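You operate a simulated robot arm through the tools that you are given. There is no shell and no other tool. Be economical: measure what you need, move in short steps, check, and stop when the job is done.

You are at the controls of a simulated two-armed robot. One attempt, no reset.

## Task
Rub the burrs off the three bricks on belt four.
Fine: the bricks stay where they stand; put the rubbing block back; belt four is out of use. What is to be rubbed or washed off counts as gone when no trace of it is left.

It is judged by the outcome, as a careful person would: the job done as asked, and still so three seconds after it is handed in. It fails if anything else is knocked over, pushed out of place, dropped, spilled or broken.

## Robot
Two 6-joint arms with fingered hands on one trunk, on a base that drives. Base frame: it is fixed to the floor where the robot stands at the start and does not move with it; the origin is under the middle of the robot, x ahead of it, y to its left, z up. Lengths are in mm, angles in rad, forces in N, time in s.
The left shoulder is at the start at [50, 170, 1060], the right one opposite. With the tool pointing down near the work surface each hand reaches from about 500 to 780 mm from the robot's upright axis, wherever it stands, measured 20 degrees to its own side. Places, roughly: rubbing block (10x6x6 cm) [800, 100, 800]. Payload 3.5 kg a hand.
The tool frame of a hand sits at the grasp point between the pads (the TCP): z along the fingers, y along the line on which they close. The tips reach 26 mm beyond it. The gripper opens to 132 mm. The gripper's body begins 73 mm behind the TCP. The gripper is a hand of 3 fingers: y runs from the thumb to the fingers, the wrist lies at [0, 0, -234] in the tool frame.
Orientation is told as [roll, pitch, yaw] about the base's x, y, z axes, in that order, counted from this pose: with the fingers straight down and closing along the base's y, the tool's x points along the base's -x, its y along +y and its z along -z.

## Interface
- The arms move only by the tool arm_command. It takes "left_rows", "right_rows" or both (then of equal length, played together; a hand with none holds still); each is a list of rows, each a list of 6 numbers: the shift along the tool's x, y, z in mm, then the turn, a rotation vector about the tool's x, y, z in rad. In form: [[tx, ty, tz, ax, ay, az], ...]. A call has 1 to 10 rows; each row shifts and turns the commanded pose from where the row before left it, along the tool's axes as they then stand. A row lasts 0.2 s, in which the tool goes at most 50 mm and 0.15 rad; a call with a longer step from one row to the next is refused whole. Where a pose cannot be reached the arm comes as near as it can. A force on the tool above 40 N (or 10 N above the force at the start of the call, whichever is more), or a blocked arm, ends the call early, and 0.2 s more pass. In this call time passes only in rows, and 0.2 s behind the last. It gives the time, the measured TCP pose, the force on the tool (base axes), the opening and the grip force at its end, in the units of the frame above (readings bear some noise), with the torque about the TCP (base axes, N m) and any sound that the robot's microphone picked up, and new pictures: "show" is both (left out), scene, wrist or none (wrist: the cameras of the hands that moved).
- Cameras (640 x 400 px; columns grow to the right, rows downward): "scene" is now at [41.1, -33.2, 1651.4]; the picture's right is [-0.34, -0.94, 0.00], its down [-0.72, 0.26, -0.65] and it looks along [0.61, -0.22, -0.76] (base axes); focal length 279 px, centre (320, 200). "left" rides on the left gripper at [-62, 3, -92] in its tool frame; the picture's right is [-0.05, -1.00, 0.00], its down [0.83, -0.04, -0.55] and it looks along [0.55, -0.03, 0.83] (tool axes); focal length 230 px, centre (320, 200). "right" rides on the right gripper at [62, 3, -92] in its tool frame; the picture's right is [-0.05, 1.00, 0.00], its down [-0.83, -0.04, -0.56] and it looks along [-0.55, -0.03, 0.83] (tool axes); focal length 230 px, centre (320, 200). There is no depth. A picture from a camera that has moved, and an enlarged one, comes with that camera's place and axes in the base frame and with its lens. The place of the scene camera against the robot may be out by one fixed shift of up to 18 mm in any direction.
- raise_lower(by): slides the trunk up (or, below 0, down) by that many mm; the arms and the scene camera ride with it, the base frame stays. It gives what a move gives, with no picture.
- base_move(legs): drives the robot by 1 to 6 legs, each [ahead, left, turn to the left] in mm, mm and rad, along the robot's own axes; the way and the turn of a leg run together, so that a leg with both is an arc; at most 1500 mm and 3.142 rad a leg. The arms and the cameras ride along, it lands a little off, and it stops where it bumps. It gives what a move gives, and a new picture of the scene camera.
- move_fingers(finger1, finger2, thumb_bend, hand): sets how far each is bent, from 0 (flat) to 100 (curled in); at 30 the hand is open as for a grip, at 70 the pads meet at the TCP. One left out holds its place. A second passes; each finger stops where it meets its share of the squeeze, and holds until it gets a number again. It is the only way to open and close the hand. It gives what a move gives, with no picture; readings hold the bend of each and the force on the fingers (four entries, about 0 where the hand has none), thumb and palm.
- aim_head(pan, tilt): turns the head with the scene camera to pan (to the left, within 1.501 rad either way) and tilt (down, from -0.506 to 1.204), counted from straight ahead of the robot. It gives what a move gives, and a new picture of the scene camera.
- close_up(camera, box): a new picture of the part [left, top, right, bottom] of that camera's present view, enlarged. No time passes.
- finish_job(): hands the job in; it is judged then, once.

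Go step by step. Nothing tells you exact positions but the pictures and the camera data: compare them with the known pose of the tool, close in by small moves and look again before you grip or let go. The budget is 120 turns and 260 pictures, counting those below and the enlarged ones. Unless the task says otherwise, let go and move clear before handing in, and close with one line.

The tools are called after "Request:" by a JSON object that holds its "api" and its "payload". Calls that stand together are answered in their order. arm_command: Moves the arms, as the interface text tells. Its arguments: {"type":"object","properties":{"left_rows":{"type":"array","items":{"type":"array","items":{"type":"number"}}},"right_rows":{"type":"array","items":{"type":"array","items":{"type":"number"}}},"show":{"type":"string","enum":["both","scene","wrist","none"]}},"required":[]} The other tools are called the same way: raise_lower (by) slides the trunk up or down; move_fingers (finger1, finger2, thumb_bend, hand) moves the fingers one by one; base_move (legs) drives the base; aim_head (pan, tilt) turns the head that bears the scene camera; close_up (camera, box) takes an enlarged picture of a part of a camera's view; finish_job () hands the job in.

At the start:

```text
t: 0.0
left_position: [646.3, 139.0, 1183.4]
left_orientation: [0.001, 0.001, 0.001]
left_force: [0.6, 0.2, 0.4]
left_torque: [-0.01, 0.01, 0.0]
left_finger_gap: 132.1
left_grasp_force: 0.1
left_shape: jaw
left_bend: [30.0, 30.0, 30.0]
left_finger forces: [0.0, 0.0, 0.0, 0.0, 0.1, 0.1]
right_position: [511.8, -426.3, 1182.2]
right_orientation: [0.0, 0.001, 0.0]
right_force: [-0.9, 0.4, -0.1]
right_torque: [0.02, -0.02, 0.0]
right_finger_gap: 131.9
right_grasp_force: 0.0
right_shape: jaw
right_bend: [30.0, 30.0, 30.0]
right_finger forces: [0.1, 0.0, 0.1, 0.1, 0.0, 0.1]
trunk travel left (down, up): [-675.0, 35.0]
robot x, y, heading: [-2.0, 0.0, -0.005]
head pan, tilt: [-0.344, 0.867]
```

scene: 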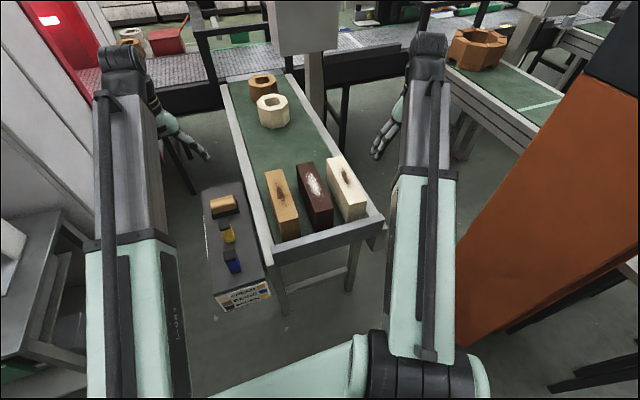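
right: 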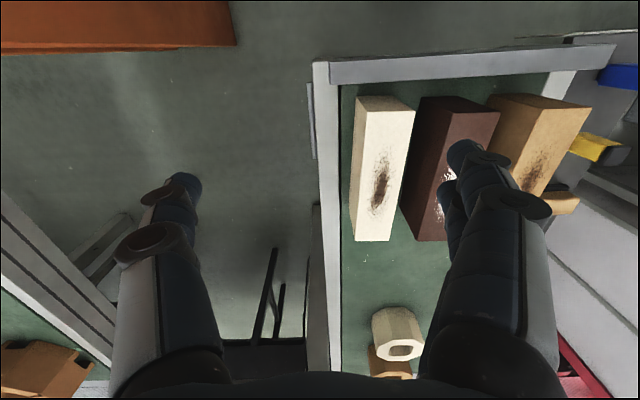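
left: 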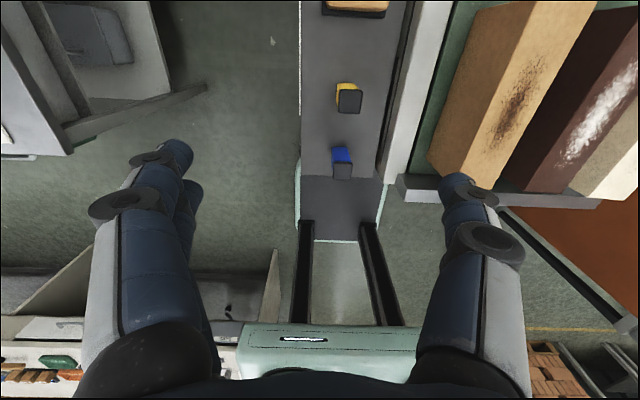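

I see three bricks (tan, dark brown, cream) on a green belt, each with a patch on top, and a grey side shelf with a block and two other tools. I'll enlarge both areas first.

Request:
{"api": "close_up", "payload": {"camera": "scene", "box": [190, 140, 400, 310]}}

Request:
{"api": "close_up", "payload": {"camera": "left", "box": [280, 0, 640, 225]}}

Request:
{"api": "close_up", "payload": {"camera": "right", "box": [300, 20, 640, 260]}}

```text
2.35 times, centred on (295, 225) of scene
camera zoom: at [41.1, -33.2, 1651.4], right [-0.34, -0.94, 0.0], down [-0.72, 0.26, -0.65], along [0.61, -0.22, -0.76], focal length 656 px, centre (379, 141)
```

zoom: 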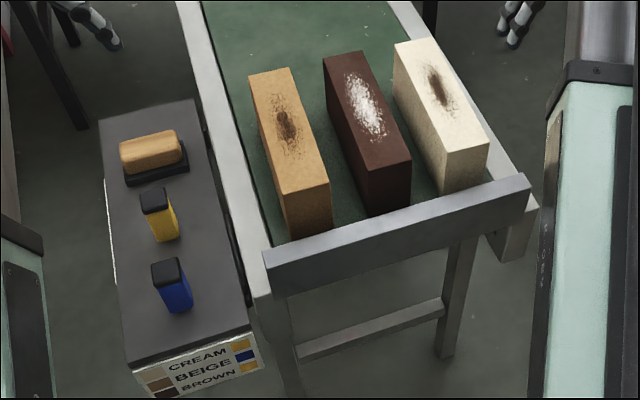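

```text
1.78 times, centred on (460, 112) of left
camera zoom: at [707.8, 141.4, 1275.6], right [0.05, -1.0, 0.0], down [-0.83, -0.04, 0.55], along [-0.55, -0.03, -0.83], focal length 409 px, centre (71, 356)
```

zoom: 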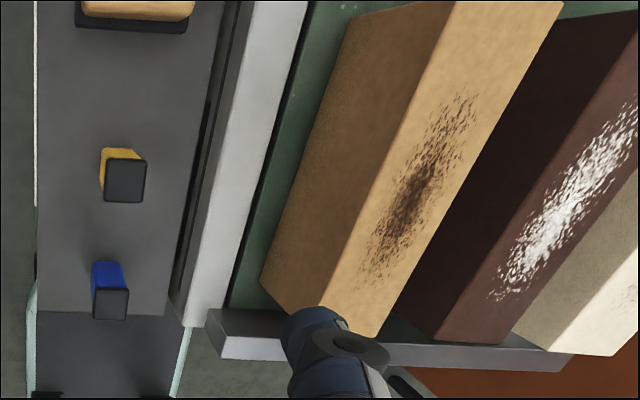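

```text
1.67 times, centred on (470, 140) of right
camera zoom: at [452.3, -421.8, 1275.6], right [0.05, 1.0, 0.0], down [0.83, -0.04, 0.56], along [0.55, -0.03, -0.83], focal length 384 px, centre (70, 300)
```

zoom: 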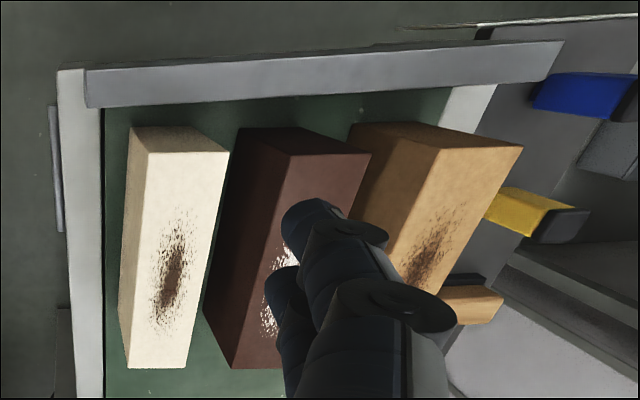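

The wooden block on a dark pad matches the rubbing block's stated place. There's a colour chart on the shelf's front, so I'll read it before touching anything.

Request:
{"api": "close_up", "payload": {"camera": "scene", "box": [205, 270, 285, 320]}}

Request:
{"api": "close_up", "payload": {"camera": "scene", "box": [195, 180, 275, 280]}}

Request:
{"api": "aim_head", "payload": {"pan": 0.1, "tilt": 0.4}}

```text
8.00 times, centred on (245, 295) of scene
camera zoom: at [41.1, -33.2, 1651.4], right [-0.34, -0.94, 0.0], down [-0.72, 0.26, -0.65], along [0.61, -0.22, -0.76], focal length 2232 px, centre (920, -560)
```

zoom: 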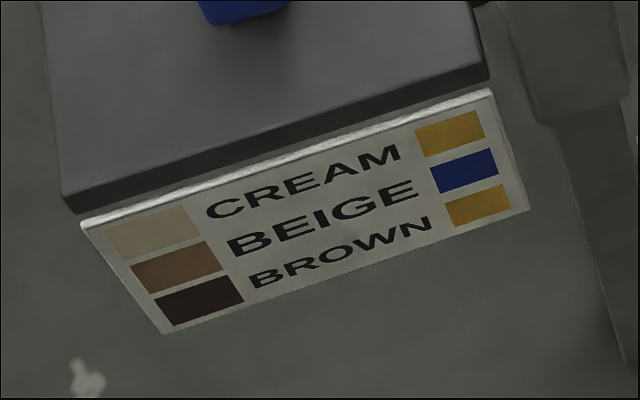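

```text
4.00 times, centred on (235, 230) of scene
camera zoom: at [41.1, -33.2, 1651.4], right [-0.34, -0.94, 0.0], down [-0.72, 0.26, -0.65], along [0.61, -0.22, -0.76], focal length 1116 px, centre (660, 80)
```

zoom: 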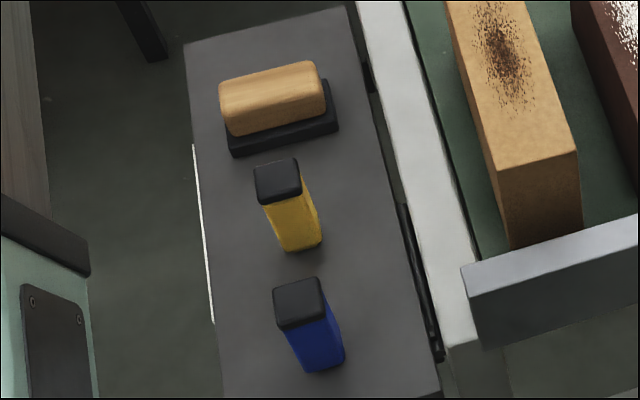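

```text
t: 0.9
left_position: [647.5, 138.1, 1183.9]
left_orientation: [0.002, 0.0, 0.0]
left_force: [1.0, 0.0, 1.0]
left_torque: [-0.02, 0.03, -0.01]
left_finger_gap: 131.8
left_grasp_force: 0.1
left_shape: jaw
left_bend: [30.0, 30.0, 30.0]
left_finger forces: [0.0, 0.0, 0.0, 0.0, 0.1, 0.1]
right_position: [513.2, -425.3, 1184.0]
right_orientation: [0.0, 0.0, 0.001]
right_force: [-0.6, -0.2, 0.3]
right_torque: [0.0, 0.02, -0.01]
right_finger_gap: 131.8
right_grasp_force: 0.0
right_shape: jaw
right_bend: [30.0, 30.0, 30.0]
right_finger forces: [0.1, 0.0, 0.0, 0.1, 0.0, 0.0]
trunk travel left (down, up): [-675.0, 35.0]
robot x, y, heading: [-3.4, -0.0, -0.001]
head pan, tilt: [0.099, 0.4]
camera scene: at [60.6, 2.0, 1691.8], right [0.1, -1.0, 0.0], down [-0.39, -0.04, -0.92], along [0.92, 0.09, -0.39], focal length 279 px, centre (320, 200)
```

scene: 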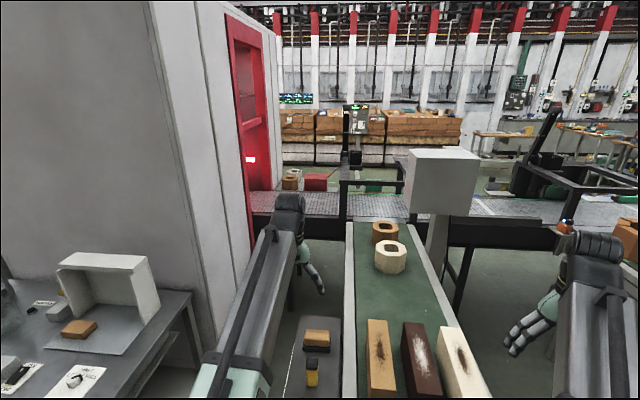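

The chart pairs cream and brown with yellow and beige with blue, but doesn't say what for. There are also sheets on the side bench, so I'll read those and look closer at the coloured items.

Request:
{"api": "aim_head", "payload": {"pan": 0.7, "tilt": 0.7}}

Request:
{"api": "close_up", "payload": {"camera": "scene", "box": [0, 0, 640, 400]}}

Request:
{"api": "close_up", "payload": {"camera": "left", "box": [290, 0, 410, 190]}}

```text
t: 1.9
left_position: [647.1, 138.3, 1184.1]
left_orientation: [-0.001, 0.0, 0.0]
left_force: [-0.3, -0.4, 0.2]
left_torque: [0.03, -0.01, -0.02]
left_finger_gap: 132.0
left_grasp_force: 0.2
left_shape: jaw
left_bend: [30.0, 30.0, 30.0]
left_finger forces: [0.1, 0.0, 0.0, 0.0, 0.0, 0.0]
right_position: [513.9, -425.6, 1182.7]
right_orientation: [-0.001, -0.001, 0.001]
right_force: [0.3, 0.6, -0.1]
right_torque: [-0.02, 0.01, -0.02]
right_finger_gap: 131.8
right_grasp_force: 0.1
right_shape: jaw
right_bend: [30.0, 30.0, 30.0]
right_finger forces: [0.0, 0.1, 0.0, 0.0, 0.0, 0.1]
trunk travel left (down, up): [-675.0, 35.0]
robot x, y, heading: [0.4, 2.7, -0.002]
head pan, tilt: [0.7, 0.7]
camera scene: at [33.5, 47.5, 1665.1], right [0.64, -0.77, 0.0], down [-0.49, -0.41, -0.77], along [0.59, 0.49, -0.64], focal length 279 px, centre (320, 200)
```

scene: 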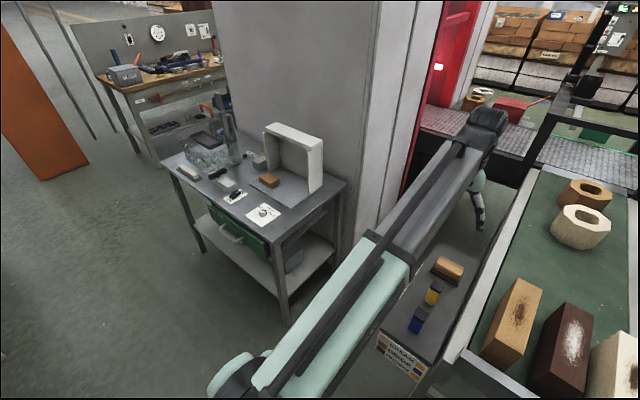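

```text
1.00 times, centred on (320, 200) of scene
camera zoom: at [33.5, 47.5, 1665.1], right [0.64, -0.77, 0.0], down [-0.49, -0.41, -0.77], along [0.59, 0.49, -0.64], focal length 279 px, centre (320, 200)
```

zoom: 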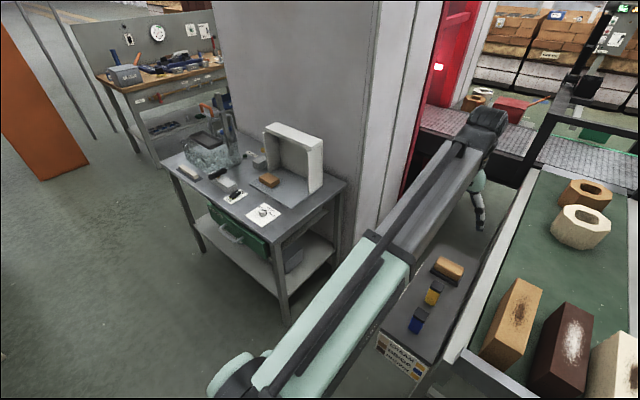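

```text
2.11 times, centred on (350, 95) of left
camera zoom: at [707.8, 141.4, 1275.5], right [0.05, -1.0, 0.0], down [-0.83, -0.04, 0.55], along [-0.55, -0.03, -0.83], focal length 484 px, centre (257, 421)
```

zoom: 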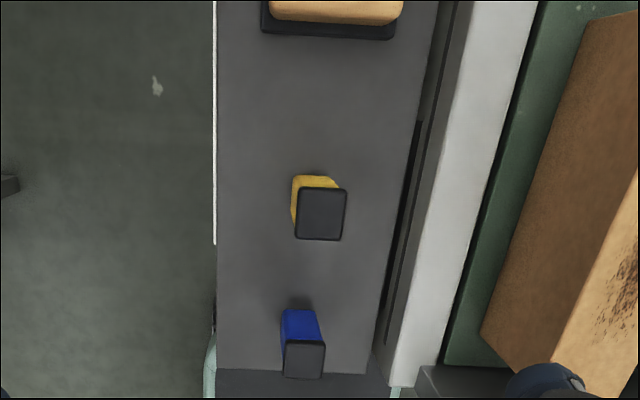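

The bench cards are small; I'll enlarge them along with the shelf items.

Request:
{"api": "close_up", "payload": {"camera": "scene", "box": [170, 110, 330, 230]}}

Request:
{"api": "close_up", "payload": {"camera": "scene", "box": [370, 245, 480, 385]}}

```text
3.33 times, centred on (250, 170) of scene
camera zoom: at [33.5, 47.5, 1665.1], right [0.64, -0.77, 0.0], down [-0.49, -0.41, -0.77], along [0.59, 0.49, -0.64], focal length 930 px, centre (553, 300)
```

zoom: 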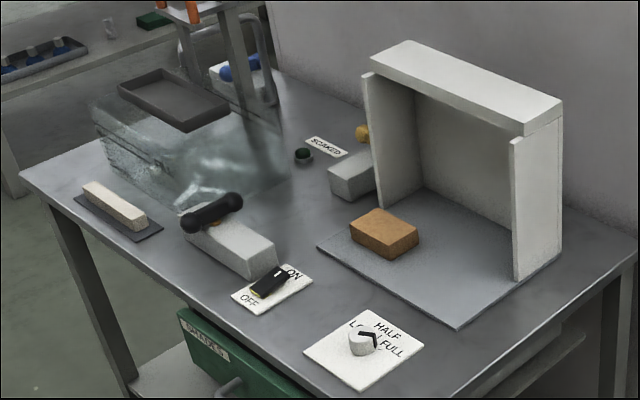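

```text
2.86 times, centred on (425, 315) of scene
camera zoom: at [33.5, 47.5, 1665.1], right [0.64, -0.77, 0.0], down [-0.49, -0.41, -0.77], along [0.59, 0.49, -0.64], focal length 797 px, centre (20, -129)
```

zoom: 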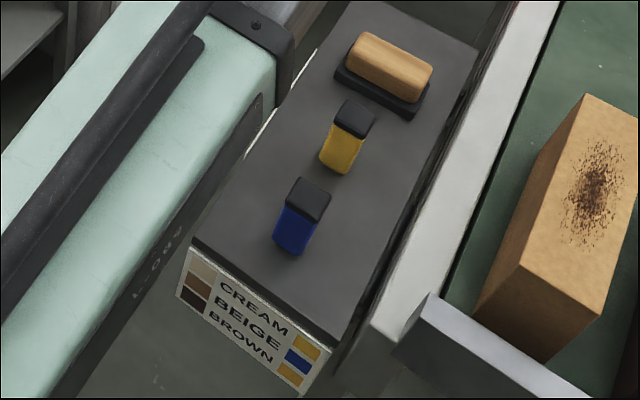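

The chart most likely belongs to the coloured stamp-like pieces; the job calls for the wooden rubbing block. Brick tops come out at about z 965 with patches near (665,-109), (~645,-225) and (628,-341). These suit the right hand, so I'll tuck the left arm aside and drive a little ahead and left so the right hand reaches the block too.

Request:
{"api": "arm_command", "payload": {"left_rows": [[25, 40, 0, 0, 0, 0], [25, 40, 0, 0, 0, 0], [25, 40, 0, 0, 0, 0], [25, 40, 0, 0, 0, 0], [25, 40, 0, 0, 0, 0]], "show": "none"}}

Request:
{"api": "base_move", "payload": {"legs": [[40, 100, 0]]}}

Request:
{"api": "aim_head", "payload": {"pan": 0.0, "tilt": 1.0}}

```text
t: 3.1
left_position: [520.6, 337.0, 1181.1]
left_orientation: [0.001, -0.002, -0.001]
left_force: [-0.3, -0.3, -0.3]
left_torque: [0.0, 0.0, 0.0]
left_finger_gap: 131.9
left_grasp_force: 0.1
left_shape: jaw
left_bend: [30.0, 30.0, 30.0]
left_finger forces: [0.0, 0.0, 0.1, 0.0, 0.1, 0.1]
right_position: [511.6, -424.8, 1184.1]
right_orientation: [0.0, -0.001, -0.001]
right_force: [-0.4, 0.3, 0.8]
right_torque: [0.02, -0.02, 0.0]
right_finger_gap: 132.0
right_grasp_force: 0.0
right_shape: jaw
right_bend: [30.0, 30.0, 30.0]
right_finger forces: [0.1, 0.1, 0.0, 0.0, 0.0, 0.0]
trunk travel left (down, up): [-675.0, 35.0]
robot x, y, heading: [2.3, 2.2, 0.005]
head pan, tilt: [0.7, 0.7]
```

```text
t: 4.3
left_position: [563.1, 437.1, 1179.9]
left_orientation: [-0.001, 0.002, -0.001]
left_force: [-0.4, 0.2, -0.7]
left_torque: [-0.01, -0.01, 0.02]
left_finger_gap: 132.0
left_grasp_force: 0.0
left_shape: jaw
left_bend: [30.0, 30.0, 30.0]
left_finger forces: [0.0, 0.1, 0.0, 0.0, 0.0, 0.1]
right_position: [554.5, -323.1, 1183.4]
right_orientation: [-0.002, -0.001, -0.002]
right_force: [-1.0, -0.1, 1.0]
right_torque: [-0.02, 0.03, 0.02]
right_finger_gap: 132.0
right_grasp_force: 0.0
right_shape: jaw
right_bend: [30.0, 30.0, 30.0]
right_finger forces: [0.0, 0.1, 0.1, 0.0, 0.0, 0.1]
trunk travel left (down, up): [-675.0, 35.0]
robot x, y, heading: [40.2, 100.1, 0.0]
head pan, tilt: [0.7, 0.7]
camera scene: at [75.9, 151.1, 1664.9], right [0.64, -0.77, 0.0], down [-0.49, -0.42, -0.76], along [0.59, 0.49, -0.65], focal length 279 px, centre (320, 200)
```

scene: 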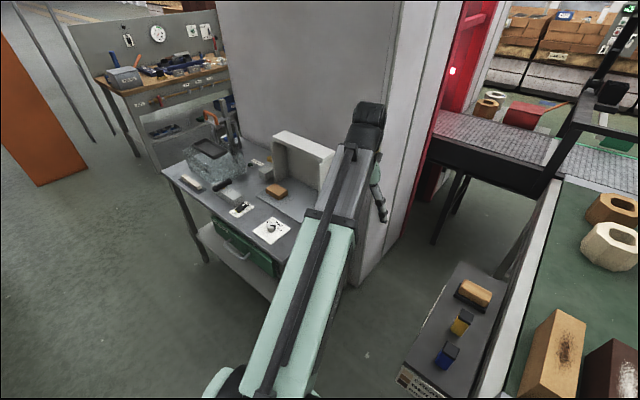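

```text
t: 5.4
left_position: [563.1, 435.7, 1180.1]
left_orientation: [0.0, 0.0, -0.001]
left_force: [-0.4, 0.7, 0.0]
left_torque: [0.0, 0.03, 0.02]
left_finger_gap: 131.8
left_grasp_force: 0.0
left_shape: jaw
left_bend: [30.0, 30.0, 30.0]
left_finger forces: [0.1, 0.1, 0.1, 0.0, 0.0, 0.0]
right_position: [553.2, -325.4, 1183.4]
right_orientation: [0.002, 0.001, -0.003]
right_force: [0.6, -0.2, 0.9]
right_torque: [0.0, -0.02, 0.03]
right_finger_gap: 132.1
right_grasp_force: 0.1
right_shape: jaw
right_bend: [30.0, 30.0, 30.0]
right_finger forces: [0.0, 0.1, 0.0, 0.0, 0.0, 0.0]
trunk travel left (down, up): [-675.0, 35.0]
robot x, y, heading: [42.2, 102.1, 0.002]
head pan, tilt: [0.0, 1.0]
camera scene: at [79.5, 93.7, 1641.7], right [0.0, -1.0, 0.0], down [-0.84, 0.0, -0.54], along [0.54, 0.0, -0.84], focal length 279 px, centre (320, 200)
```

scene: 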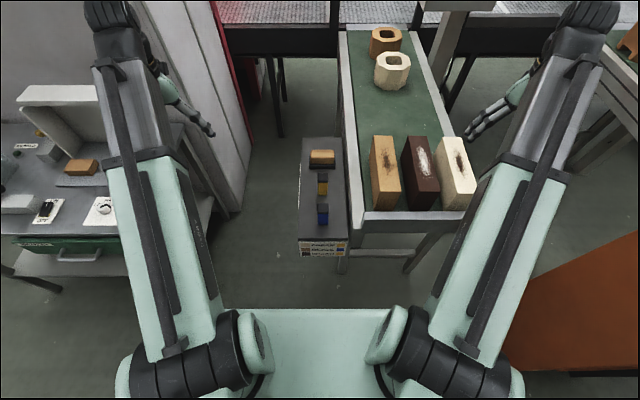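

The left arm is clear and the shelf and bricks are right in front. I'll drive another 40 mm ahead and swing the right hand high over toward the block.

Request:
{"api": "base_move", "payload": {"legs": [[40, 0, 0]]}}

Request:
{"api": "arm_command", "payload": {"right_rows": [[-12, 42, 0, 0, 0, 0], [-12, 42, 0, 0, 0, 0], [-12, 42, 0, 0, 0, 0], [-12, 42, 0, 0, 0, 0], [-12, 42, 0, 0, 0, 0], [-12, 42, 0, 0, 0, 0], [-12, 42, 0, 0, 0, 0], [-12, 42, 0, 0, 0, 0], [-12, 42, 0, 0, 0, 0], [-12, 42, 0, 0, 0, 0]], "show": "both"}}

```text
t: 6.2
left_position: [606.9, 435.0, 1179.1]
left_orientation: [-0.001, 0.001, 0.001]
left_force: [0.7, 0.0, -1.0]
left_torque: [0.02, 0.05, 0.04]
left_finger_gap: 131.9
left_grasp_force: 0.0
left_shape: jaw
left_bend: [30.0, 30.0, 30.0]
left_finger forces: [0.0, 0.0, 0.1, 0.0, 0.0, 0.0]
right_position: [597.1, -325.8, 1182.1]
right_orientation: [0.0, 0.002, -0.003]
right_force: [0.4, -0.6, 0.3]
right_torque: [0.02, 0.05, 0.0]
right_finger_gap: 131.9
right_grasp_force: 0.2
right_shape: jaw
right_bend: [30.0, 30.0, 30.0]
right_finger forces: [0.0, 0.0, 0.1, 0.0, 0.0, 0.0]
trunk travel left (down, up): [-675.0, 35.0]
robot x, y, heading: [84.1, 99.9, -0.002]
head pan, tilt: [0.0, 1.0]
camera scene: at [123.9, 93.7, 1641.6], right [0.0, -1.0, 0.0], down [-0.84, 0.0, -0.54], along [0.54, 0.0, -0.84], focal length 279 px, centre (320, 200)
```

scene: 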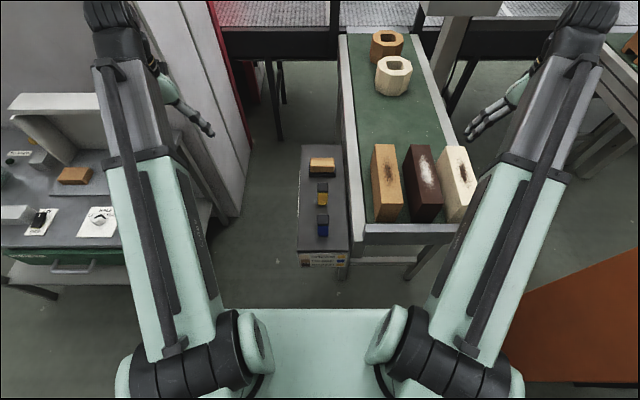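

```text
t: 8.4
left_position: [603.7, 436.0, 1180.1]
left_orientation: [0.001, -0.001, -0.003]
left_force: [-0.5, 0.8, -0.1]
left_torque: [-0.01, 0.01, 0.01]
left_finger_gap: 131.7
left_grasp_force: 0.1
left_shape: jaw
left_bend: [30.0, 30.0, 30.0]
left_finger forces: [0.1, 0.0, 0.1, 0.1, 0.1, 0.1]
right_position: [714.0, 94.5, 1184.3]
right_orientation: [0.0, 0.0, 0.0]
right_force: [0.0, 0.4, -0.4]
right_torque: [0.0, 0.01, 0.02]
right_finger_gap: 132.0
right_grasp_force: 0.1
right_shape: jaw
right_bend: [30.0, 30.0, 30.0]
right_finger forces: [0.0, 0.0, 0.0, 0.0, 0.0, 0.0]
trunk travel left (down, up): [-675.0, 35.0]
robot x, y, heading: [81.6, 100.1, -0.003]
head pan, tilt: [0.0, 1.0]
camera scene: at [120.4, 94.5, 1641.7], right [0.0, -1.0, 0.0], down [-0.84, 0.0, -0.54], along [0.54, 0.0, -0.84], focal length 279 px, centre (320, 200)
camera right: at [655.3, 98.7, 1277.3], right [0.05, 1.0, 0.0], down [0.83, -0.04, 0.56], along [0.55, -0.03, -0.83], focal length 230 px, centre (320, 200)
```

scene: 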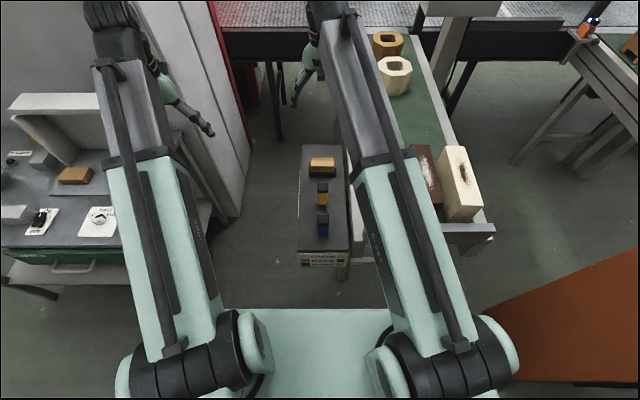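
right: 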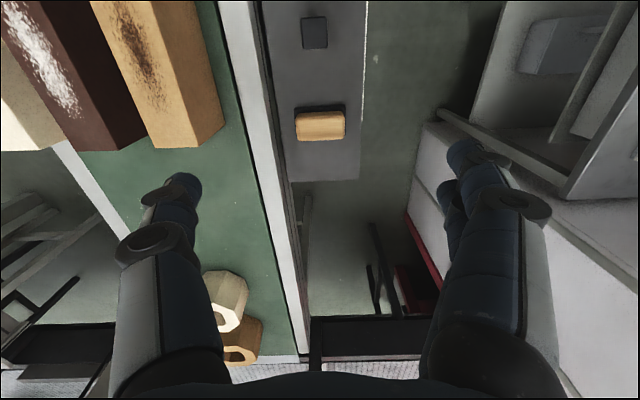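

The block shows at about (785, 92), its long side along y, with a dark pad under it. I'll go over it and turn the hand a quarter turn so it closes along x.

Request:
{"api": "arm_command", "payload": {"right_rows": [[-40, 0, 0, 0, 0, 0], [-30, -3, 40, 0, 0, 0], [0, 0, 40, 0, 0, -0.15], [0, 0, 0, 0, 0, -0.15], [0, 0, 0, 0, 0, -0.15], [0, 0, 0, 0, 0, -0.15], [0, 0, 0, 0, 0, -0.15], [0, 0, 0, 0, 0, -0.15], [0, 0, 0, 0, 0, -0.15]], "show": "none"}}

Request:
{"api": "arm_command", "payload": {"right_rows": [[0, 0, 0, 0, 0, -0.15], [0, 0, 0, 0, 0, -0.15], [0, 0, 0, 0, 0, -0.15], [0, 0, 0, 0, 0, -0.071]], "show": "both"}}

```text
t: 10.4
left_position: [603.1, 435.9, 1181.4]
left_orientation: [0.0, 0.0, -0.001]
left_force: [-1.1, 0.0, -0.1]
left_torque: [0.01, 0.01, -0.02]
left_finger_gap: 131.9
left_grasp_force: 0.0
left_shape: jaw
left_bend: [30.0, 30.0, 30.0]
left_finger forces: [0.0, 0.0, 0.0, 0.0, 0.0, 0.0]
right_position: [785.0, 91.3, 1102.9]
right_orientation: [-0.001, 0.0, 1.051]
right_force: [-0.1, 0.9, -0.7]
right_torque: [-0.02, -0.03, -0.01]
right_finger_gap: 131.5
right_grasp_force: 0.1
right_shape: jaw
right_bend: [30.0, 30.0, 30.0]
right_finger forces: [0.0, 0.1, 0.0, 0.1, 0.1, 0.0]
trunk travel left (down, up): [-675.0, 35.0]
robot x, y, heading: [85.4, 101.7, 0.001]
head pan, tilt: [0.0, 1.0]
```

```text
t: 11.4
left_position: [602.5, 436.6, 1180.9]
left_orientation: [0.0, 0.0, -0.001]
left_force: [-0.3, 0.2, 0.2]
left_torque: [-0.04, -0.03, -0.01]
left_finger_gap: 132.2
left_grasp_force: 0.0
left_shape: jaw
left_bend: [30.0, 30.0, 30.0]
left_finger forces: [0.1, 0.0, 0.0, 0.0, 0.0, 0.0]
right_position: [785.4, 91.4, 1102.8]
right_orientation: [0.0, 0.001, 1.573]
right_force: [0.3, -0.4, -0.5]
right_torque: [-0.03, -0.04, 0.04]
right_finger_gap: 131.8
right_grasp_force: 0.0
right_shape: jaw
right_bend: [30.0, 30.0, 30.0]
right_finger forces: [0.1, 0.0, 0.0, 0.0, 0.1, 0.0]
trunk travel left (down, up): [-675.0, 35.0]
robot x, y, heading: [82.3, 98.4, -0.005]
head pan, tilt: [0.0, 1.0]
camera scene: at [120.3, 93.8, 1641.7], right [0.0, -1.0, 0.0], down [-0.84, 0.0, -0.54], along [0.54, 0.0, -0.84], focal length 279 px, centre (320, 200)
camera right: at [783.7, 30.7, 1195.8], right [-1.0, 0.05, 0.0], down [0.04, 0.83, 0.56], along [0.03, 0.55, -0.83], focal length 230 px, centre (320, 200)
```

scene: 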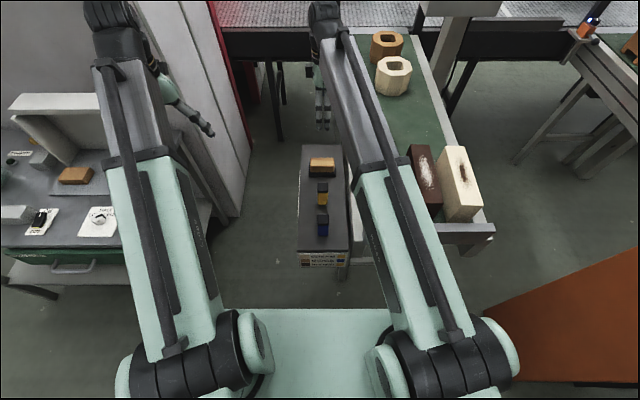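
right: 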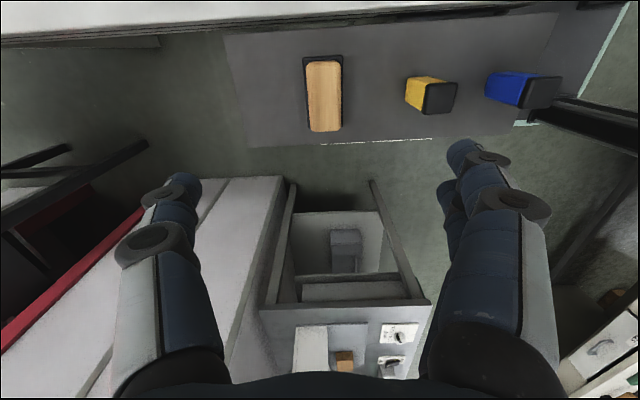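

The handle's top centre works out to about (782, 91, 825), roughly 49 mm wide in x. I'll descend straight over it and look again.

Request:
{"api": "arm_command", "payload": {"right_rows": [[0, 3, 40, 0, 0, 0], [0, 0, 40, 0, 0, 0], [0, 0, 40, 0, 0, 0], [0, 0, 40, 0, 0, 0], [0, 0, 40, 0, 0, 0]], "show": "both"}}

```text
t: 12.7
left_position: [603.4, 436.1, 1180.3]
left_orientation: [0.0, -0.001, -0.003]
left_force: [0.0, 0.3, 0.1]
left_torque: [0.01, -0.02, -0.01]
left_finger_gap: 131.6
left_grasp_force: 0.0
left_shape: jaw
left_bend: [30.0, 30.0, 30.0]
left_finger forces: [0.0, 0.0, 0.0, 0.0, 0.1, 0.1]
right_position: [781.2, 89.1, 901.4]
right_orientation: [0.0, 0.0, 1.57]
right_force: [0.3, -0.3, -0.4]
right_torque: [0.02, 0.01, 0.01]
right_finger_gap: 131.7
right_grasp_force: 0.0
right_shape: jaw
right_bend: [30.0, 30.0, 30.0]
right_finger forces: [0.0, 0.1, 0.0, 0.0, 0.0, 0.0]
trunk travel left (down, up): [-675.0, 35.0]
robot x, y, heading: [82.7, 101.1, -0.003]
head pan, tilt: [0.0, 1.0]
camera scene: at [120.6, 93.8, 1641.7], right [0.0, -1.0, 0.0], down [-0.84, 0.0, -0.54], along [0.54, 0.0, -0.84], focal length 279 px, centre (320, 200)
camera right: at [779.5, 28.3, 994.6], right [-1.0, 0.05, 0.0], down [0.04, 0.83, 0.56], along [0.03, 0.55, -0.83], focal length 230 px, centre (320, 200)
```

scene: 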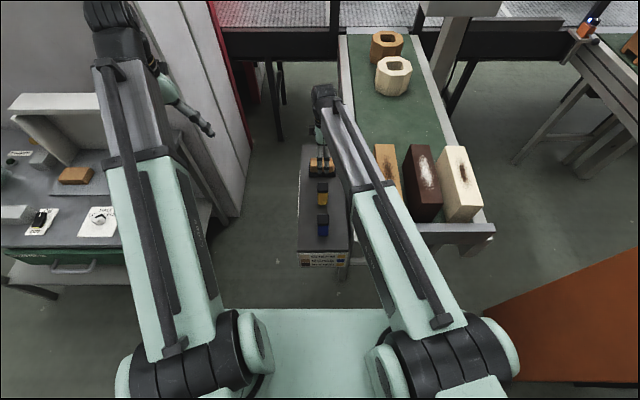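
right: 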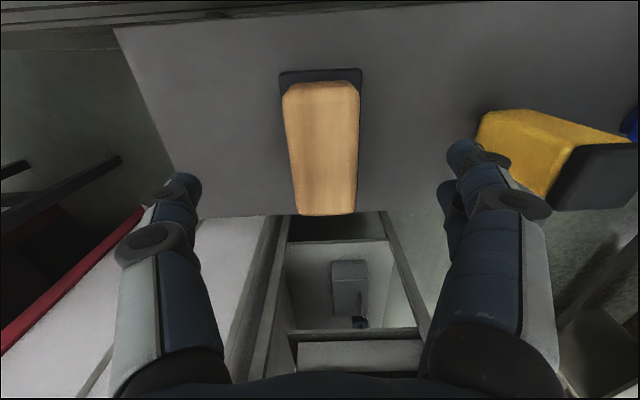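

The hand is centred over the handle and the yellow piece is well clear of the fingers. I'll go down to straddle the handle with tips above the pad, then check.

Request:
{"api": "arm_command", "payload": {"right_rows": [[0, 0, 30, 0, 0, 0], [-2, -1, 30, 0, 0, 0], [0, 0, 16, 0, 0, 0]], "show": "wrist"}}

Request:
{"api": "close_up", "payload": {"camera": "scene", "box": [270, 70, 390, 220]}}

```text
t: 13.4
left_position: [603.5, 436.1, 1180.3]
left_orientation: [0.0, 0.0, -0.001]
left_force: [0.4, 0.4, -0.5]
left_torque: [-0.03, -0.01, 0.03]
left_finger_gap: 131.8
left_grasp_force: 0.0
left_shape: jaw
left_bend: [30.0, 30.0, 30.0]
left_finger forces: [0.0, 0.0, 0.0, 0.0, 0.0, 0.0]
right_position: [784.4, 91.2, 827.3]
right_orientation: [0.001, -0.002, 1.57]
right_force: [-0.6, -0.7, 0.1]
right_torque: [0.0, 0.02, 0.02]
right_finger_gap: 131.9
right_grasp_force: 0.0
right_shape: jaw
right_bend: [30.0, 30.0, 30.0]
right_finger forces: [0.0, 0.1, 0.0, 0.1, 0.1, 0.0]
trunk travel left (down, up): [-675.0, 35.0]
robot x, y, heading: [82.9, 98.7, -0.003]
head pan, tilt: [0.0, 1.0]
camera right: at [780.8, 30.9, 919.6], right [-1.0, 0.05, 0.0], down [0.04, 0.83, 0.56], along [0.03, 0.55, -0.83], focal length 230 px, centre (320, 200)
```

right: 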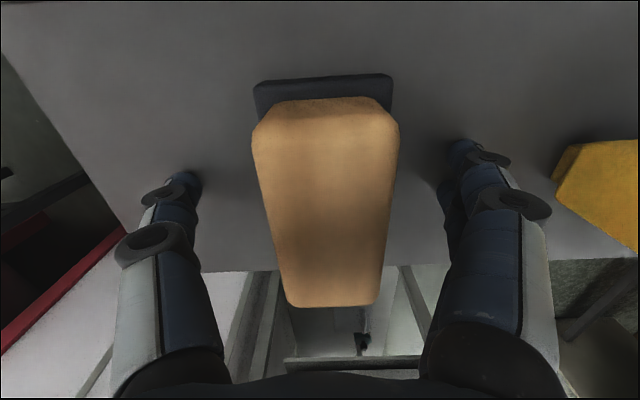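

```text
2.67 times, centred on (330, 145) of scene
camera zoom: at [120.4, 93.8, 1641.7], right [0.0, -1.0, 0.0], down [-0.84, 0.0, -0.54], along [0.54, 0.0, -0.84], focal length 744 px, centre (293, 347)
```

zoom: 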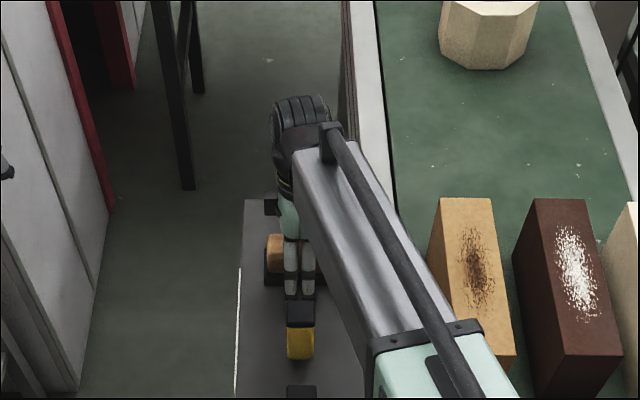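

The fingers straddle the handle, with its top around z 832 and the pad top around z 803. I'll lift 4 mm to keep the tips off the pad and close.

Request:
{"api": "arm_command", "payload": {"right_rows": [[0, 0, -4, 0, 0, 0]], "show": "none"}}

Request:
{"api": "move_fingers", "payload": {"hand": "right", "finger1": 70, "finger2": 70, "thumb_bend": 70}}

Request:
{"api": "close_up", "payload": {"camera": "right", "box": [0, 0, 640, 400]}}

```text
t: 13.8
left_position: [603.9, 435.7, 1181.4]
left_orientation: [-0.002, 0.0, -0.001]
left_force: [0.9, 0.9, 0.4]
left_torque: [-0.01, 0.01, 0.0]
left_finger_gap: 131.8
left_grasp_force: 0.1
left_shape: jaw
left_bend: [30.0, 30.0, 30.0]
left_finger forces: [0.0, 0.0, 0.1, 0.0, 0.0, 0.0]
right_position: [784.0, 92.3, 829.7]
right_orientation: [0.0, -0.001, 1.568]
right_force: [0.1, -0.8, -0.1]
right_torque: [-0.01, -0.01, 0.0]
right_finger_gap: 131.7
right_grasp_force: 0.1
right_shape: jaw
right_bend: [30.0, 30.0, 30.0]
right_finger forces: [0.1, 0.0, 0.1, 0.0, 0.0, 0.0]
trunk travel left (down, up): [-675.0, 35.0]
robot x, y, heading: [82.6, 100.2, 0.003]
head pan, tilt: [0.0, 1.0]
```

```text
t: 14.8
left_position: [602.6, 435.8, 1181.6]
left_orientation: [0.001, -0.004, -0.001]
left_force: [0.2, 0.3, -0.4]
left_torque: [0.01, 0.0, -0.03]
left_finger_gap: 132.0
left_grasp_force: 0.0
left_shape: jaw
left_bend: [30.0, 30.0, 30.0]
left_finger forces: [0.0, 0.0, 0.1, 0.0, 0.1, 0.0]
right_position: [782.4, 92.3, 832.8]
right_orientation: [-0.001, 0.0, 1.57]
right_force: [-2.6, 0.2, 18.0]
right_torque: [0.01, 0.81, 0.0]
right_finger_gap: 55.3
right_grasp_force: 30.3
right_shape: fingers
right_bend: [55.0, 55.0, 60.0]
right_finger forces: [20.2, 20.1, 0.0, 0.0, 20.3, 0.0]
trunk travel left (down, up): [-675.0, 35.0]
robot x, y, heading: [83.2, 100.3, -0.004]
head pan, tilt: [0.0, 1.0]
```

```text
1.00 times, centred on (320, 200) of right
camera zoom: at [780.2, 31.4, 925.2], right [-1.0, 0.05, 0.0], down [0.04, 0.83, 0.56], along [0.03, 0.55, -0.83], focal length 230 px, centre (320, 200)
```

zoom: 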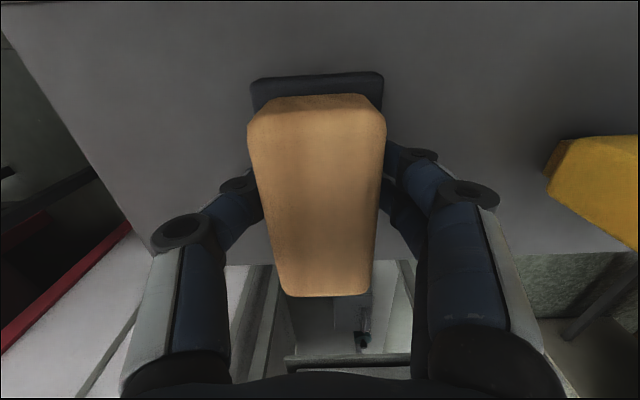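

The grip reads 30 N but the tips push down with 18 N, likely on the pad's rim, and the thumb closed further than the fingers. I'll reopen a bit, rise 6 mm, shift 4 mm toward the finger side and grip again.

Request:
{"api": "move_fingers", "payload": {"hand": "right", "finger1": 42, "finger2": 42, "thumb_bend": 42}}

Request:
{"api": "arm_command", "payload": {"right_rows": [[0, 2, -6, 0, 0, 0]], "show": "none"}}

Request:
{"api": "move_fingers", "payload": {"hand": "right", "finger1": 70, "finger2": 70, "thumb_bend": 70}}

Request:
{"api": "close_up", "payload": {"camera": "right", "box": [0, 0, 640, 400]}}

```text
t: 15.8
left_position: [602.7, 436.9, 1182.2]
left_orientation: [0.001, -0.001, 0.001]
left_force: [0.4, 0.1, -0.2]
left_torque: [-0.01, -0.02, 0.01]
left_finger_gap: 131.5
left_grasp_force: 0.1
left_shape: jaw
left_bend: [30.0, 30.0, 30.0]
left_finger forces: [0.0, 0.0, 0.1, 0.0, 0.0, 0.0]
right_position: [782.0, 91.4, 830.3]
right_orientation: [-0.003, -0.001, 1.57]
right_force: [5.0, -0.5, 15.7]
right_torque: [-0.19, 0.69, 0.13]
right_finger_gap: 89.4
right_grasp_force: 8.7
right_shape: fingers
right_bend: [48.0, 42.0, 42.0]
right_finger forces: [16.6, 0.0, 0.0, 0.1, 0.1, 0.0]
trunk travel left (down, up): [-675.0, 35.0]
robot x, y, heading: [83.4, 101.4, -0.0]
head pan, tilt: [0.0, 1.0]
```

```text
t: 16.2
left_position: [603.6, 435.7, 1181.4]
left_orientation: [0.0, 0.0, -0.002]
left_force: [0.2, -0.4, -0.2]
left_torque: [-0.01, -0.03, -0.02]
left_finger_gap: 131.9
left_grasp_force: 0.1
left_shape: jaw
left_bend: [30.0, 30.0, 30.0]
left_finger forces: [0.0, 0.0, 0.0, 0.1, 0.0, 0.0]
right_position: [780.3, 93.4, 836.0]
right_orientation: [0.001, 0.0, 1.569]
right_force: [-0.1, -0.6, 0.4]
right_torque: [-0.02, -0.01, 0.0]
right_finger_gap: 94.7
right_grasp_force: 0.1
right_shape: fingers
right_bend: [42.0, 42.0, 42.0]
right_finger forces: [0.1, 0.1, 0.0, 0.0, 0.1, 0.1]
trunk travel left (down, up): [-675.0, 35.0]
robot x, y, heading: [84.5, 100.5, -0.006]
head pan, tilt: [0.0, 1.0]
```

```text
t: 17.2
left_position: [604.6, 435.5, 1181.2]
left_orientation: [0.0, -0.002, -0.001]
left_force: [0.0, -0.6, -0.5]
left_torque: [0.02, -0.01, 0.03]
left_finger_gap: 131.8
left_grasp_force: 0.1
left_shape: jaw
left_bend: [30.0, 30.0, 30.0]
left_finger forces: [0.0, 0.0, 0.0, 0.1, 0.0, 0.0]
right_position: [781.1, 93.1, 836.9]
right_orientation: [0.0, 0.0, 1.569]
right_force: [-1.2, -0.2, 0.1]
right_torque: [0.03, 0.0, 0.0]
right_finger_gap: 55.3
right_grasp_force: 21.2
right_shape: fingers
right_bend: [55.0, 55.0, 59.0]
right_finger forces: [10.9, 11.0, 0.0, 0.0, 21.6, 0.1]
trunk travel left (down, up): [-675.0, 35.0]
robot x, y, heading: [82.3, 101.2, -0.001]
head pan, tilt: [0.0, 1.0]
```

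```text
1.00 times, centred on (320, 200) of right
camera zoom: at [779.4, 31.9, 929.8], right [-1.0, 0.05, 0.0], down [0.04, 0.83, 0.56], along [0.03, 0.55, -0.83], focal length 230 px, centre (320, 200)
```

zoom: 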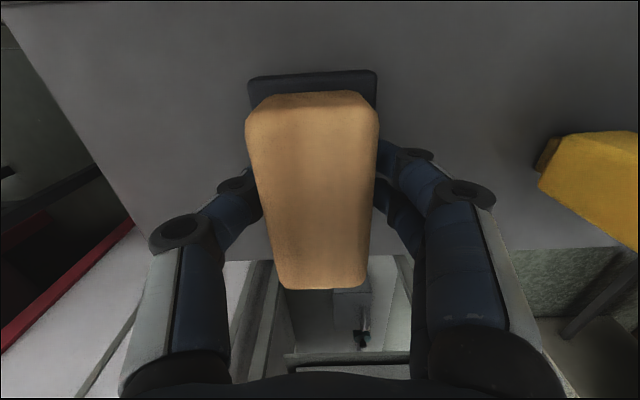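

This grip is clean (21 N, no side load); I'll note the put-back pose as TCP (781, 93, 837), yaw 1.57. Now a small lift to check it holds.

Request:
{"api": "arm_command", "payload": {"right_rows": [[0, 0, -10, 0, 0, 0], [0, 0, -20, 0, 0, 0], [0, 0, -30, 0, 0, 0]], "show": "both"}}

```text
t: 18.1
left_position: [604.7, 435.2, 1180.8]
left_orientation: [-0.001, -0.001, -0.002]
left_force: [-0.1, 0.5, -1.3]
left_torque: [-0.01, -0.02, -0.01]
left_finger_gap: 132.0
left_grasp_force: 0.0
left_shape: jaw
left_bend: [30.0, 30.0, 30.0]
left_finger forces: [0.1, 0.0, 0.1, 0.0, 0.1, 0.0]
right_position: [781.2, 92.0, 897.7]
right_orientation: [0.0, 0.0, 1.569]
right_force: [-0.1, -0.2, -3.7]
right_torque: [-0.05, -0.02, -0.02]
right_finger_gap: 55.0
right_grasp_force: 21.7
right_shape: fingers
right_bend: [55.0, 55.0, 59.0]
right_finger forces: [10.8, 10.7, 0.1, 0.0, 21.9, 0.0]
trunk travel left (down, up): [-675.0, 35.0]
robot x, y, heading: [82.3, 99.1, 0.002]
head pan, tilt: [0.0, 1.0]
camera scene: at [120.4, 93.8, 1641.6], right [0.0, -1.0, 0.0], down [-0.84, 0.0, -0.54], along [0.54, 0.0, -0.84], focal length 279 px, centre (320, 200)
camera right: at [779.9, 30.9, 990.4], right [-1.0, 0.05, 0.0], down [0.04, 0.83, 0.56], along [0.03, 0.55, -0.83], focal length 230 px, centre (320, 200)
```

scene: 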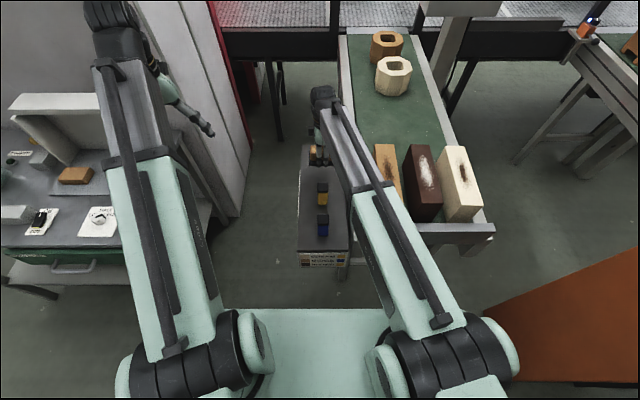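
right: 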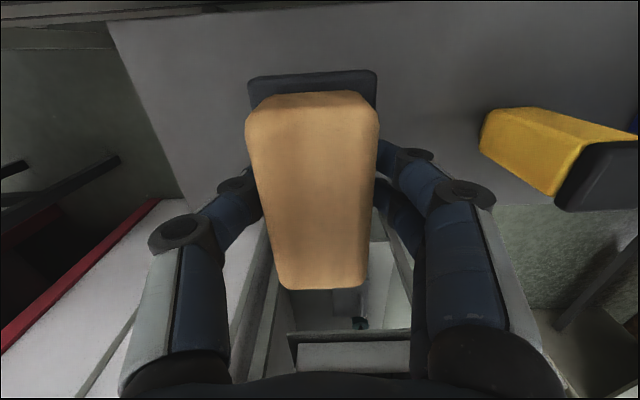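

The block is held firmly. I'll raise it high and turn the hand back so the block's length runs along the bricks.

Request:
{"api": "arm_command", "payload": {"right_rows": [[0, 0, -45, 0, 0, 0], [0, 0, -45, 0, 0, 0], [0, 0, -45, 0, 0, 0], [0, 0, -45, 0, 0, 0], [0, 0, -45, 0, 0, 0], [0, 0, 0, 0, 0, 0.15], [0, 0, 0, 0, 0, 0.15], [0, 0, 0, 0, 0, 0.15], [0, 0, 0, 0, 0, 0.15], [0, 0, 0, 0, 0, 0.15]], "show": "none"}}

Request:
{"api": "arm_command", "payload": {"right_rows": [[0, 0, 0, 0, 0, 0.15], [0, 0, 0, 0, 0, 0.15], [0, 0, 0, 0, 0, 0.15], [0, 0, 0, 0, 0, 0.15], [0, 0, 0, 0, 0, 0.15], [0, 0, 0, 0, 0, 0.069], [35, -40, 0, 0, 0, 0], [35, -40, 0, 0, 0, 0]], "show": "both"}}

```text
t: 20.2
left_position: [604.0, 436.5, 1180.0]
left_orientation: [0.0, -0.001, -0.001]
left_force: [0.4, -0.3, 0.3]
left_torque: [0.0, 0.0, -0.01]
left_finger_gap: 131.9
left_grasp_force: 0.0
left_shape: jaw
left_bend: [30.0, 30.0, 30.0]
left_finger forces: [0.0, 0.1, 0.0, 0.0, 0.0, 0.0]
right_position: [781.4, 93.4, 1122.4]
right_orientation: [0.001, 0.0, 0.817]
right_force: [0.2, -0.3, -3.0]
right_torque: [0.0, -0.01, -0.02]
right_finger_gap: 54.9
right_grasp_force: 21.5
right_shape: fingers
right_bend: [55.0, 55.0, 59.0]
right_finger forces: [10.9, 10.8, 0.0, 0.0, 21.6, 0.0]
trunk travel left (down, up): [-675.0, 35.0]
robot x, y, heading: [82.4, 102.1, -0.009]
head pan, tilt: [0.0, 1.0]
```

```text
refused: row 7 steps farther than a row can; nothing moved
```

Only the diagonal shift was too long (53 mm); I'll shorten it.

Request:
{"api": "arm_command", "payload": {"right_rows": [[0, 0, 0, 0, 0, 0.15], [0, 0, 0, 0, 0, 0.15], [0, 0, 0, 0, 0, 0.15], [0, 0, 0, 0, 0, 0.15], [0, 0, 0, 0, 0, 0.15], [0, 0, 0, 0, 0, 0.067], [30, -38, 0, 0, 0, 0], [30, -38, 0, 0, 0, 0]], "show": "both"}}

```text
t: 22.1
left_position: [603.8, 435.8, 1180.8]
left_orientation: [0.002, 0.001, -0.002]
left_force: [0.7, 0.0, 1.3]
left_torque: [0.0, 0.03, -0.02]
left_finger_gap: 131.8
left_grasp_force: 0.1
left_shape: jaw
left_bend: [30.0, 30.0, 30.0]
left_finger forces: [0.0, 0.0, 0.0, 0.0, 0.1, 0.1]
right_position: [720.8, 16.5, 1118.9]
right_orientation: [-0.001, 0.002, 0.004]
right_force: [0.4, -0.8, -3.0]
right_torque: [0.02, 0.04, -0.03]
right_finger_gap: 54.9
right_grasp_force: 21.5
right_shape: fingers
right_bend: [55.0, 55.0, 60.0]
right_finger forces: [10.7, 10.8, 0.0, 0.0, 21.4, 0.0]
trunk travel left (down, up): [-675.0, 35.0]
robot x, y, heading: [82.0, 100.6, 0.002]
head pan, tilt: [0.0, 1.0]
camera scene: at [120.3, 93.5, 1641.7], right [0.0, -1.0, 0.0], down [-0.84, 0.0, -0.54], along [0.54, 0.0, -0.84], focal length 279 px, centre (320, 200)
camera right: at [661.2, 21.2, 1211.0], right [0.05, 1.0, 0.0], down [0.83, -0.04, 0.56], along [0.55, -0.03, -0.83], focal length 230 px, centre (320, 200)
```

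scene: 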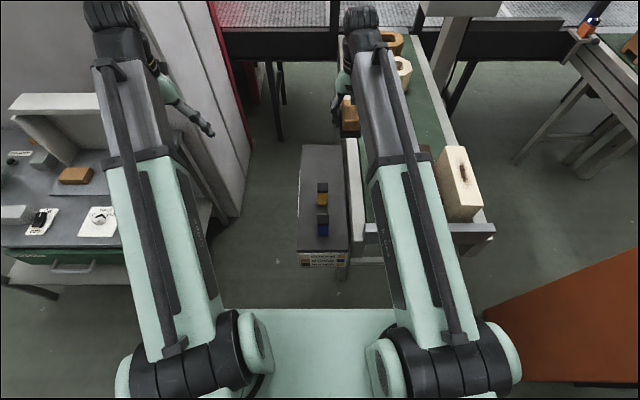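
right: 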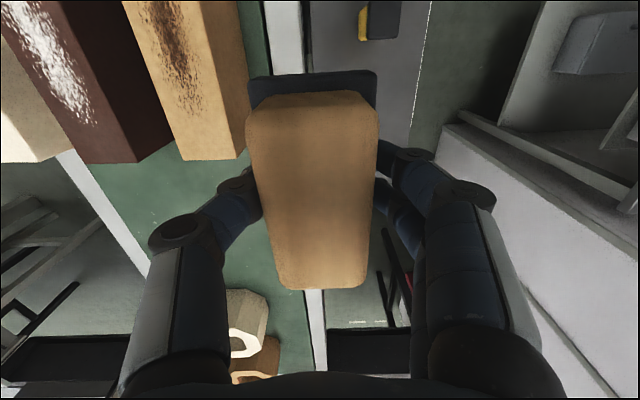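

Tan brick's far end is at about x 760, y −143…−80, so its centreline is y ≈ −111. I'll move over its patch and look.

Request:
{"api": "arm_command", "payload": {"right_rows": [[16, -32, 0, 0, 0, 0], [16, -32, 0, 0, 0, 0], [17, -32, 0, 0, 0, 0], [17, -32, 0, 0, 0, 0], [0, 0, 30, 0, 0, 0]], "show": "both"}}

```text
t: 23.2
left_position: [603.6, 435.8, 1180.3]
left_orientation: [0.0, -0.003, -0.002]
left_force: [0.4, 0.2, 0.7]
left_torque: [-0.01, 0.02, 0.02]
left_finger_gap: 131.9
left_grasp_force: 0.1
left_shape: jaw
left_bend: [30.0, 30.0, 30.0]
left_finger forces: [0.0, 0.0, 0.1, 0.0, 0.1, 0.0]
right_position: [652.4, -109.8, 1093.4]
right_orientation: [0.0, 0.0, 0.003]
right_force: [0.1, 0.2, -2.4]
right_torque: [0.0, 0.02, -0.03]
right_finger_gap: 54.8
right_grasp_force: 21.6
right_shape: fingers
right_bend: [55.0, 55.0, 60.0]
right_finger forces: [10.7, 10.7, 0.0, 0.1, 21.5, 0.0]
trunk travel left (down, up): [-675.0, 35.0]
robot x, y, heading: [82.5, 102.3, -0.005]
head pan, tilt: [0.0, 1.0]
camera scene: at [120.9, 93.8, 1641.7], right [0.0, -1.0, 0.0], down [-0.84, 0.0, -0.54], along [0.54, 0.0, -0.84], focal length 279 px, centre (320, 200)
camera right: at [592.0, -106.6, 1183.7], right [0.05, 1.0, 0.0], down [0.83, -0.04, 0.56], along [0.55, -0.03, -0.83], focal length 230 px, centre (320, 200)
```

scene: 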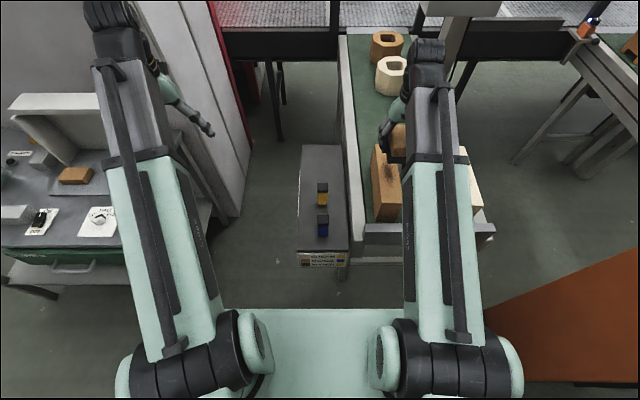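
right: 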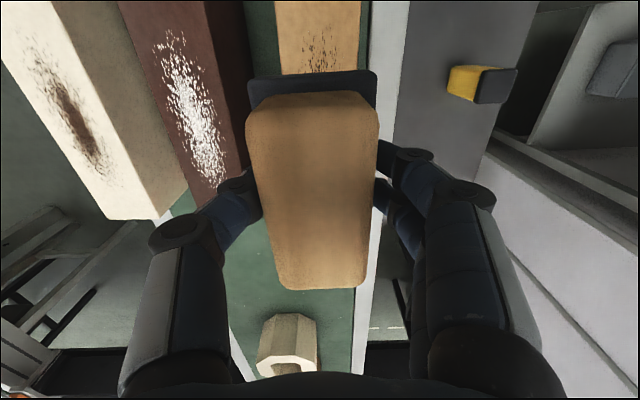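

Patch on tan spans x ≈ 584–710 around y −111; dark's centre is about (642, −228) and cream's (641, −340). I'll lower the block slowly until it touches tan.

Request:
{"api": "arm_command", "payload": {"right_rows": [[6, -1, 30, 0, 0, 0], [0, 0, 15, 0, 0, 0], [0, 0, 3, 0, 0, 0], [0, 0, 3, 0, 0, 0], [0, 0, 3, 0, 0, 0]], "show": "both"}}

```text
t: 24.4
left_position: [603.1, 435.9, 1181.8]
left_orientation: [0.0, 0.001, -0.003]
left_force: [0.0, -0.2, -0.3]
left_torque: [0.04, 0.01, 0.01]
left_finger_gap: 132.0
left_grasp_force: 0.0
left_shape: jaw
left_bend: [30.0, 30.0, 30.0]
left_finger forces: [0.1, 0.1, 0.0, 0.1, 0.0, 0.1]
right_position: [650.1, -110.5, 1037.3]
right_orientation: [0.001, 0.001, 0.004]
right_force: [0.4, 0.5, -2.7]
right_torque: [0.01, 0.02, 0.01]
right_finger_gap: 54.6
right_grasp_force: 22.0
right_shape: fingers
right_bend: [55.0, 55.0, 60.0]
right_finger forces: [10.7, 10.7, 0.0, 0.0, 21.5, 0.0]
trunk travel left (down, up): [-675.0, 35.0]
robot x, y, heading: [83.4, 100.9, -0.007]
head pan, tilt: [0.0, 1.0]
camera scene: at [120.6, 93.7, 1641.7], right [0.0, -1.0, 0.0], down [-0.84, 0.0, -0.54], along [0.54, 0.0, -0.84], focal length 279 px, centre (320, 200)
camera right: at [589.3, -108.2, 1130.3], right [0.05, 1.0, 0.0], down [0.83, -0.04, 0.56], along [0.55, -0.03, -0.83], focal length 230 px, centre (320, 200)
```

scene: 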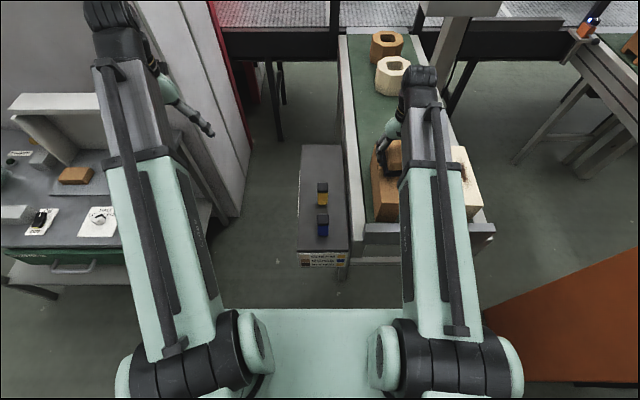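
right: 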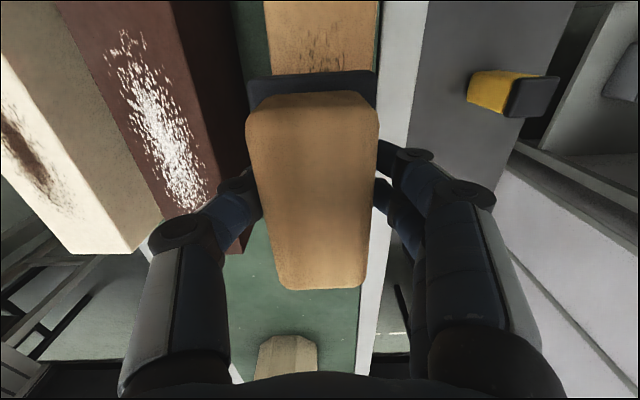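

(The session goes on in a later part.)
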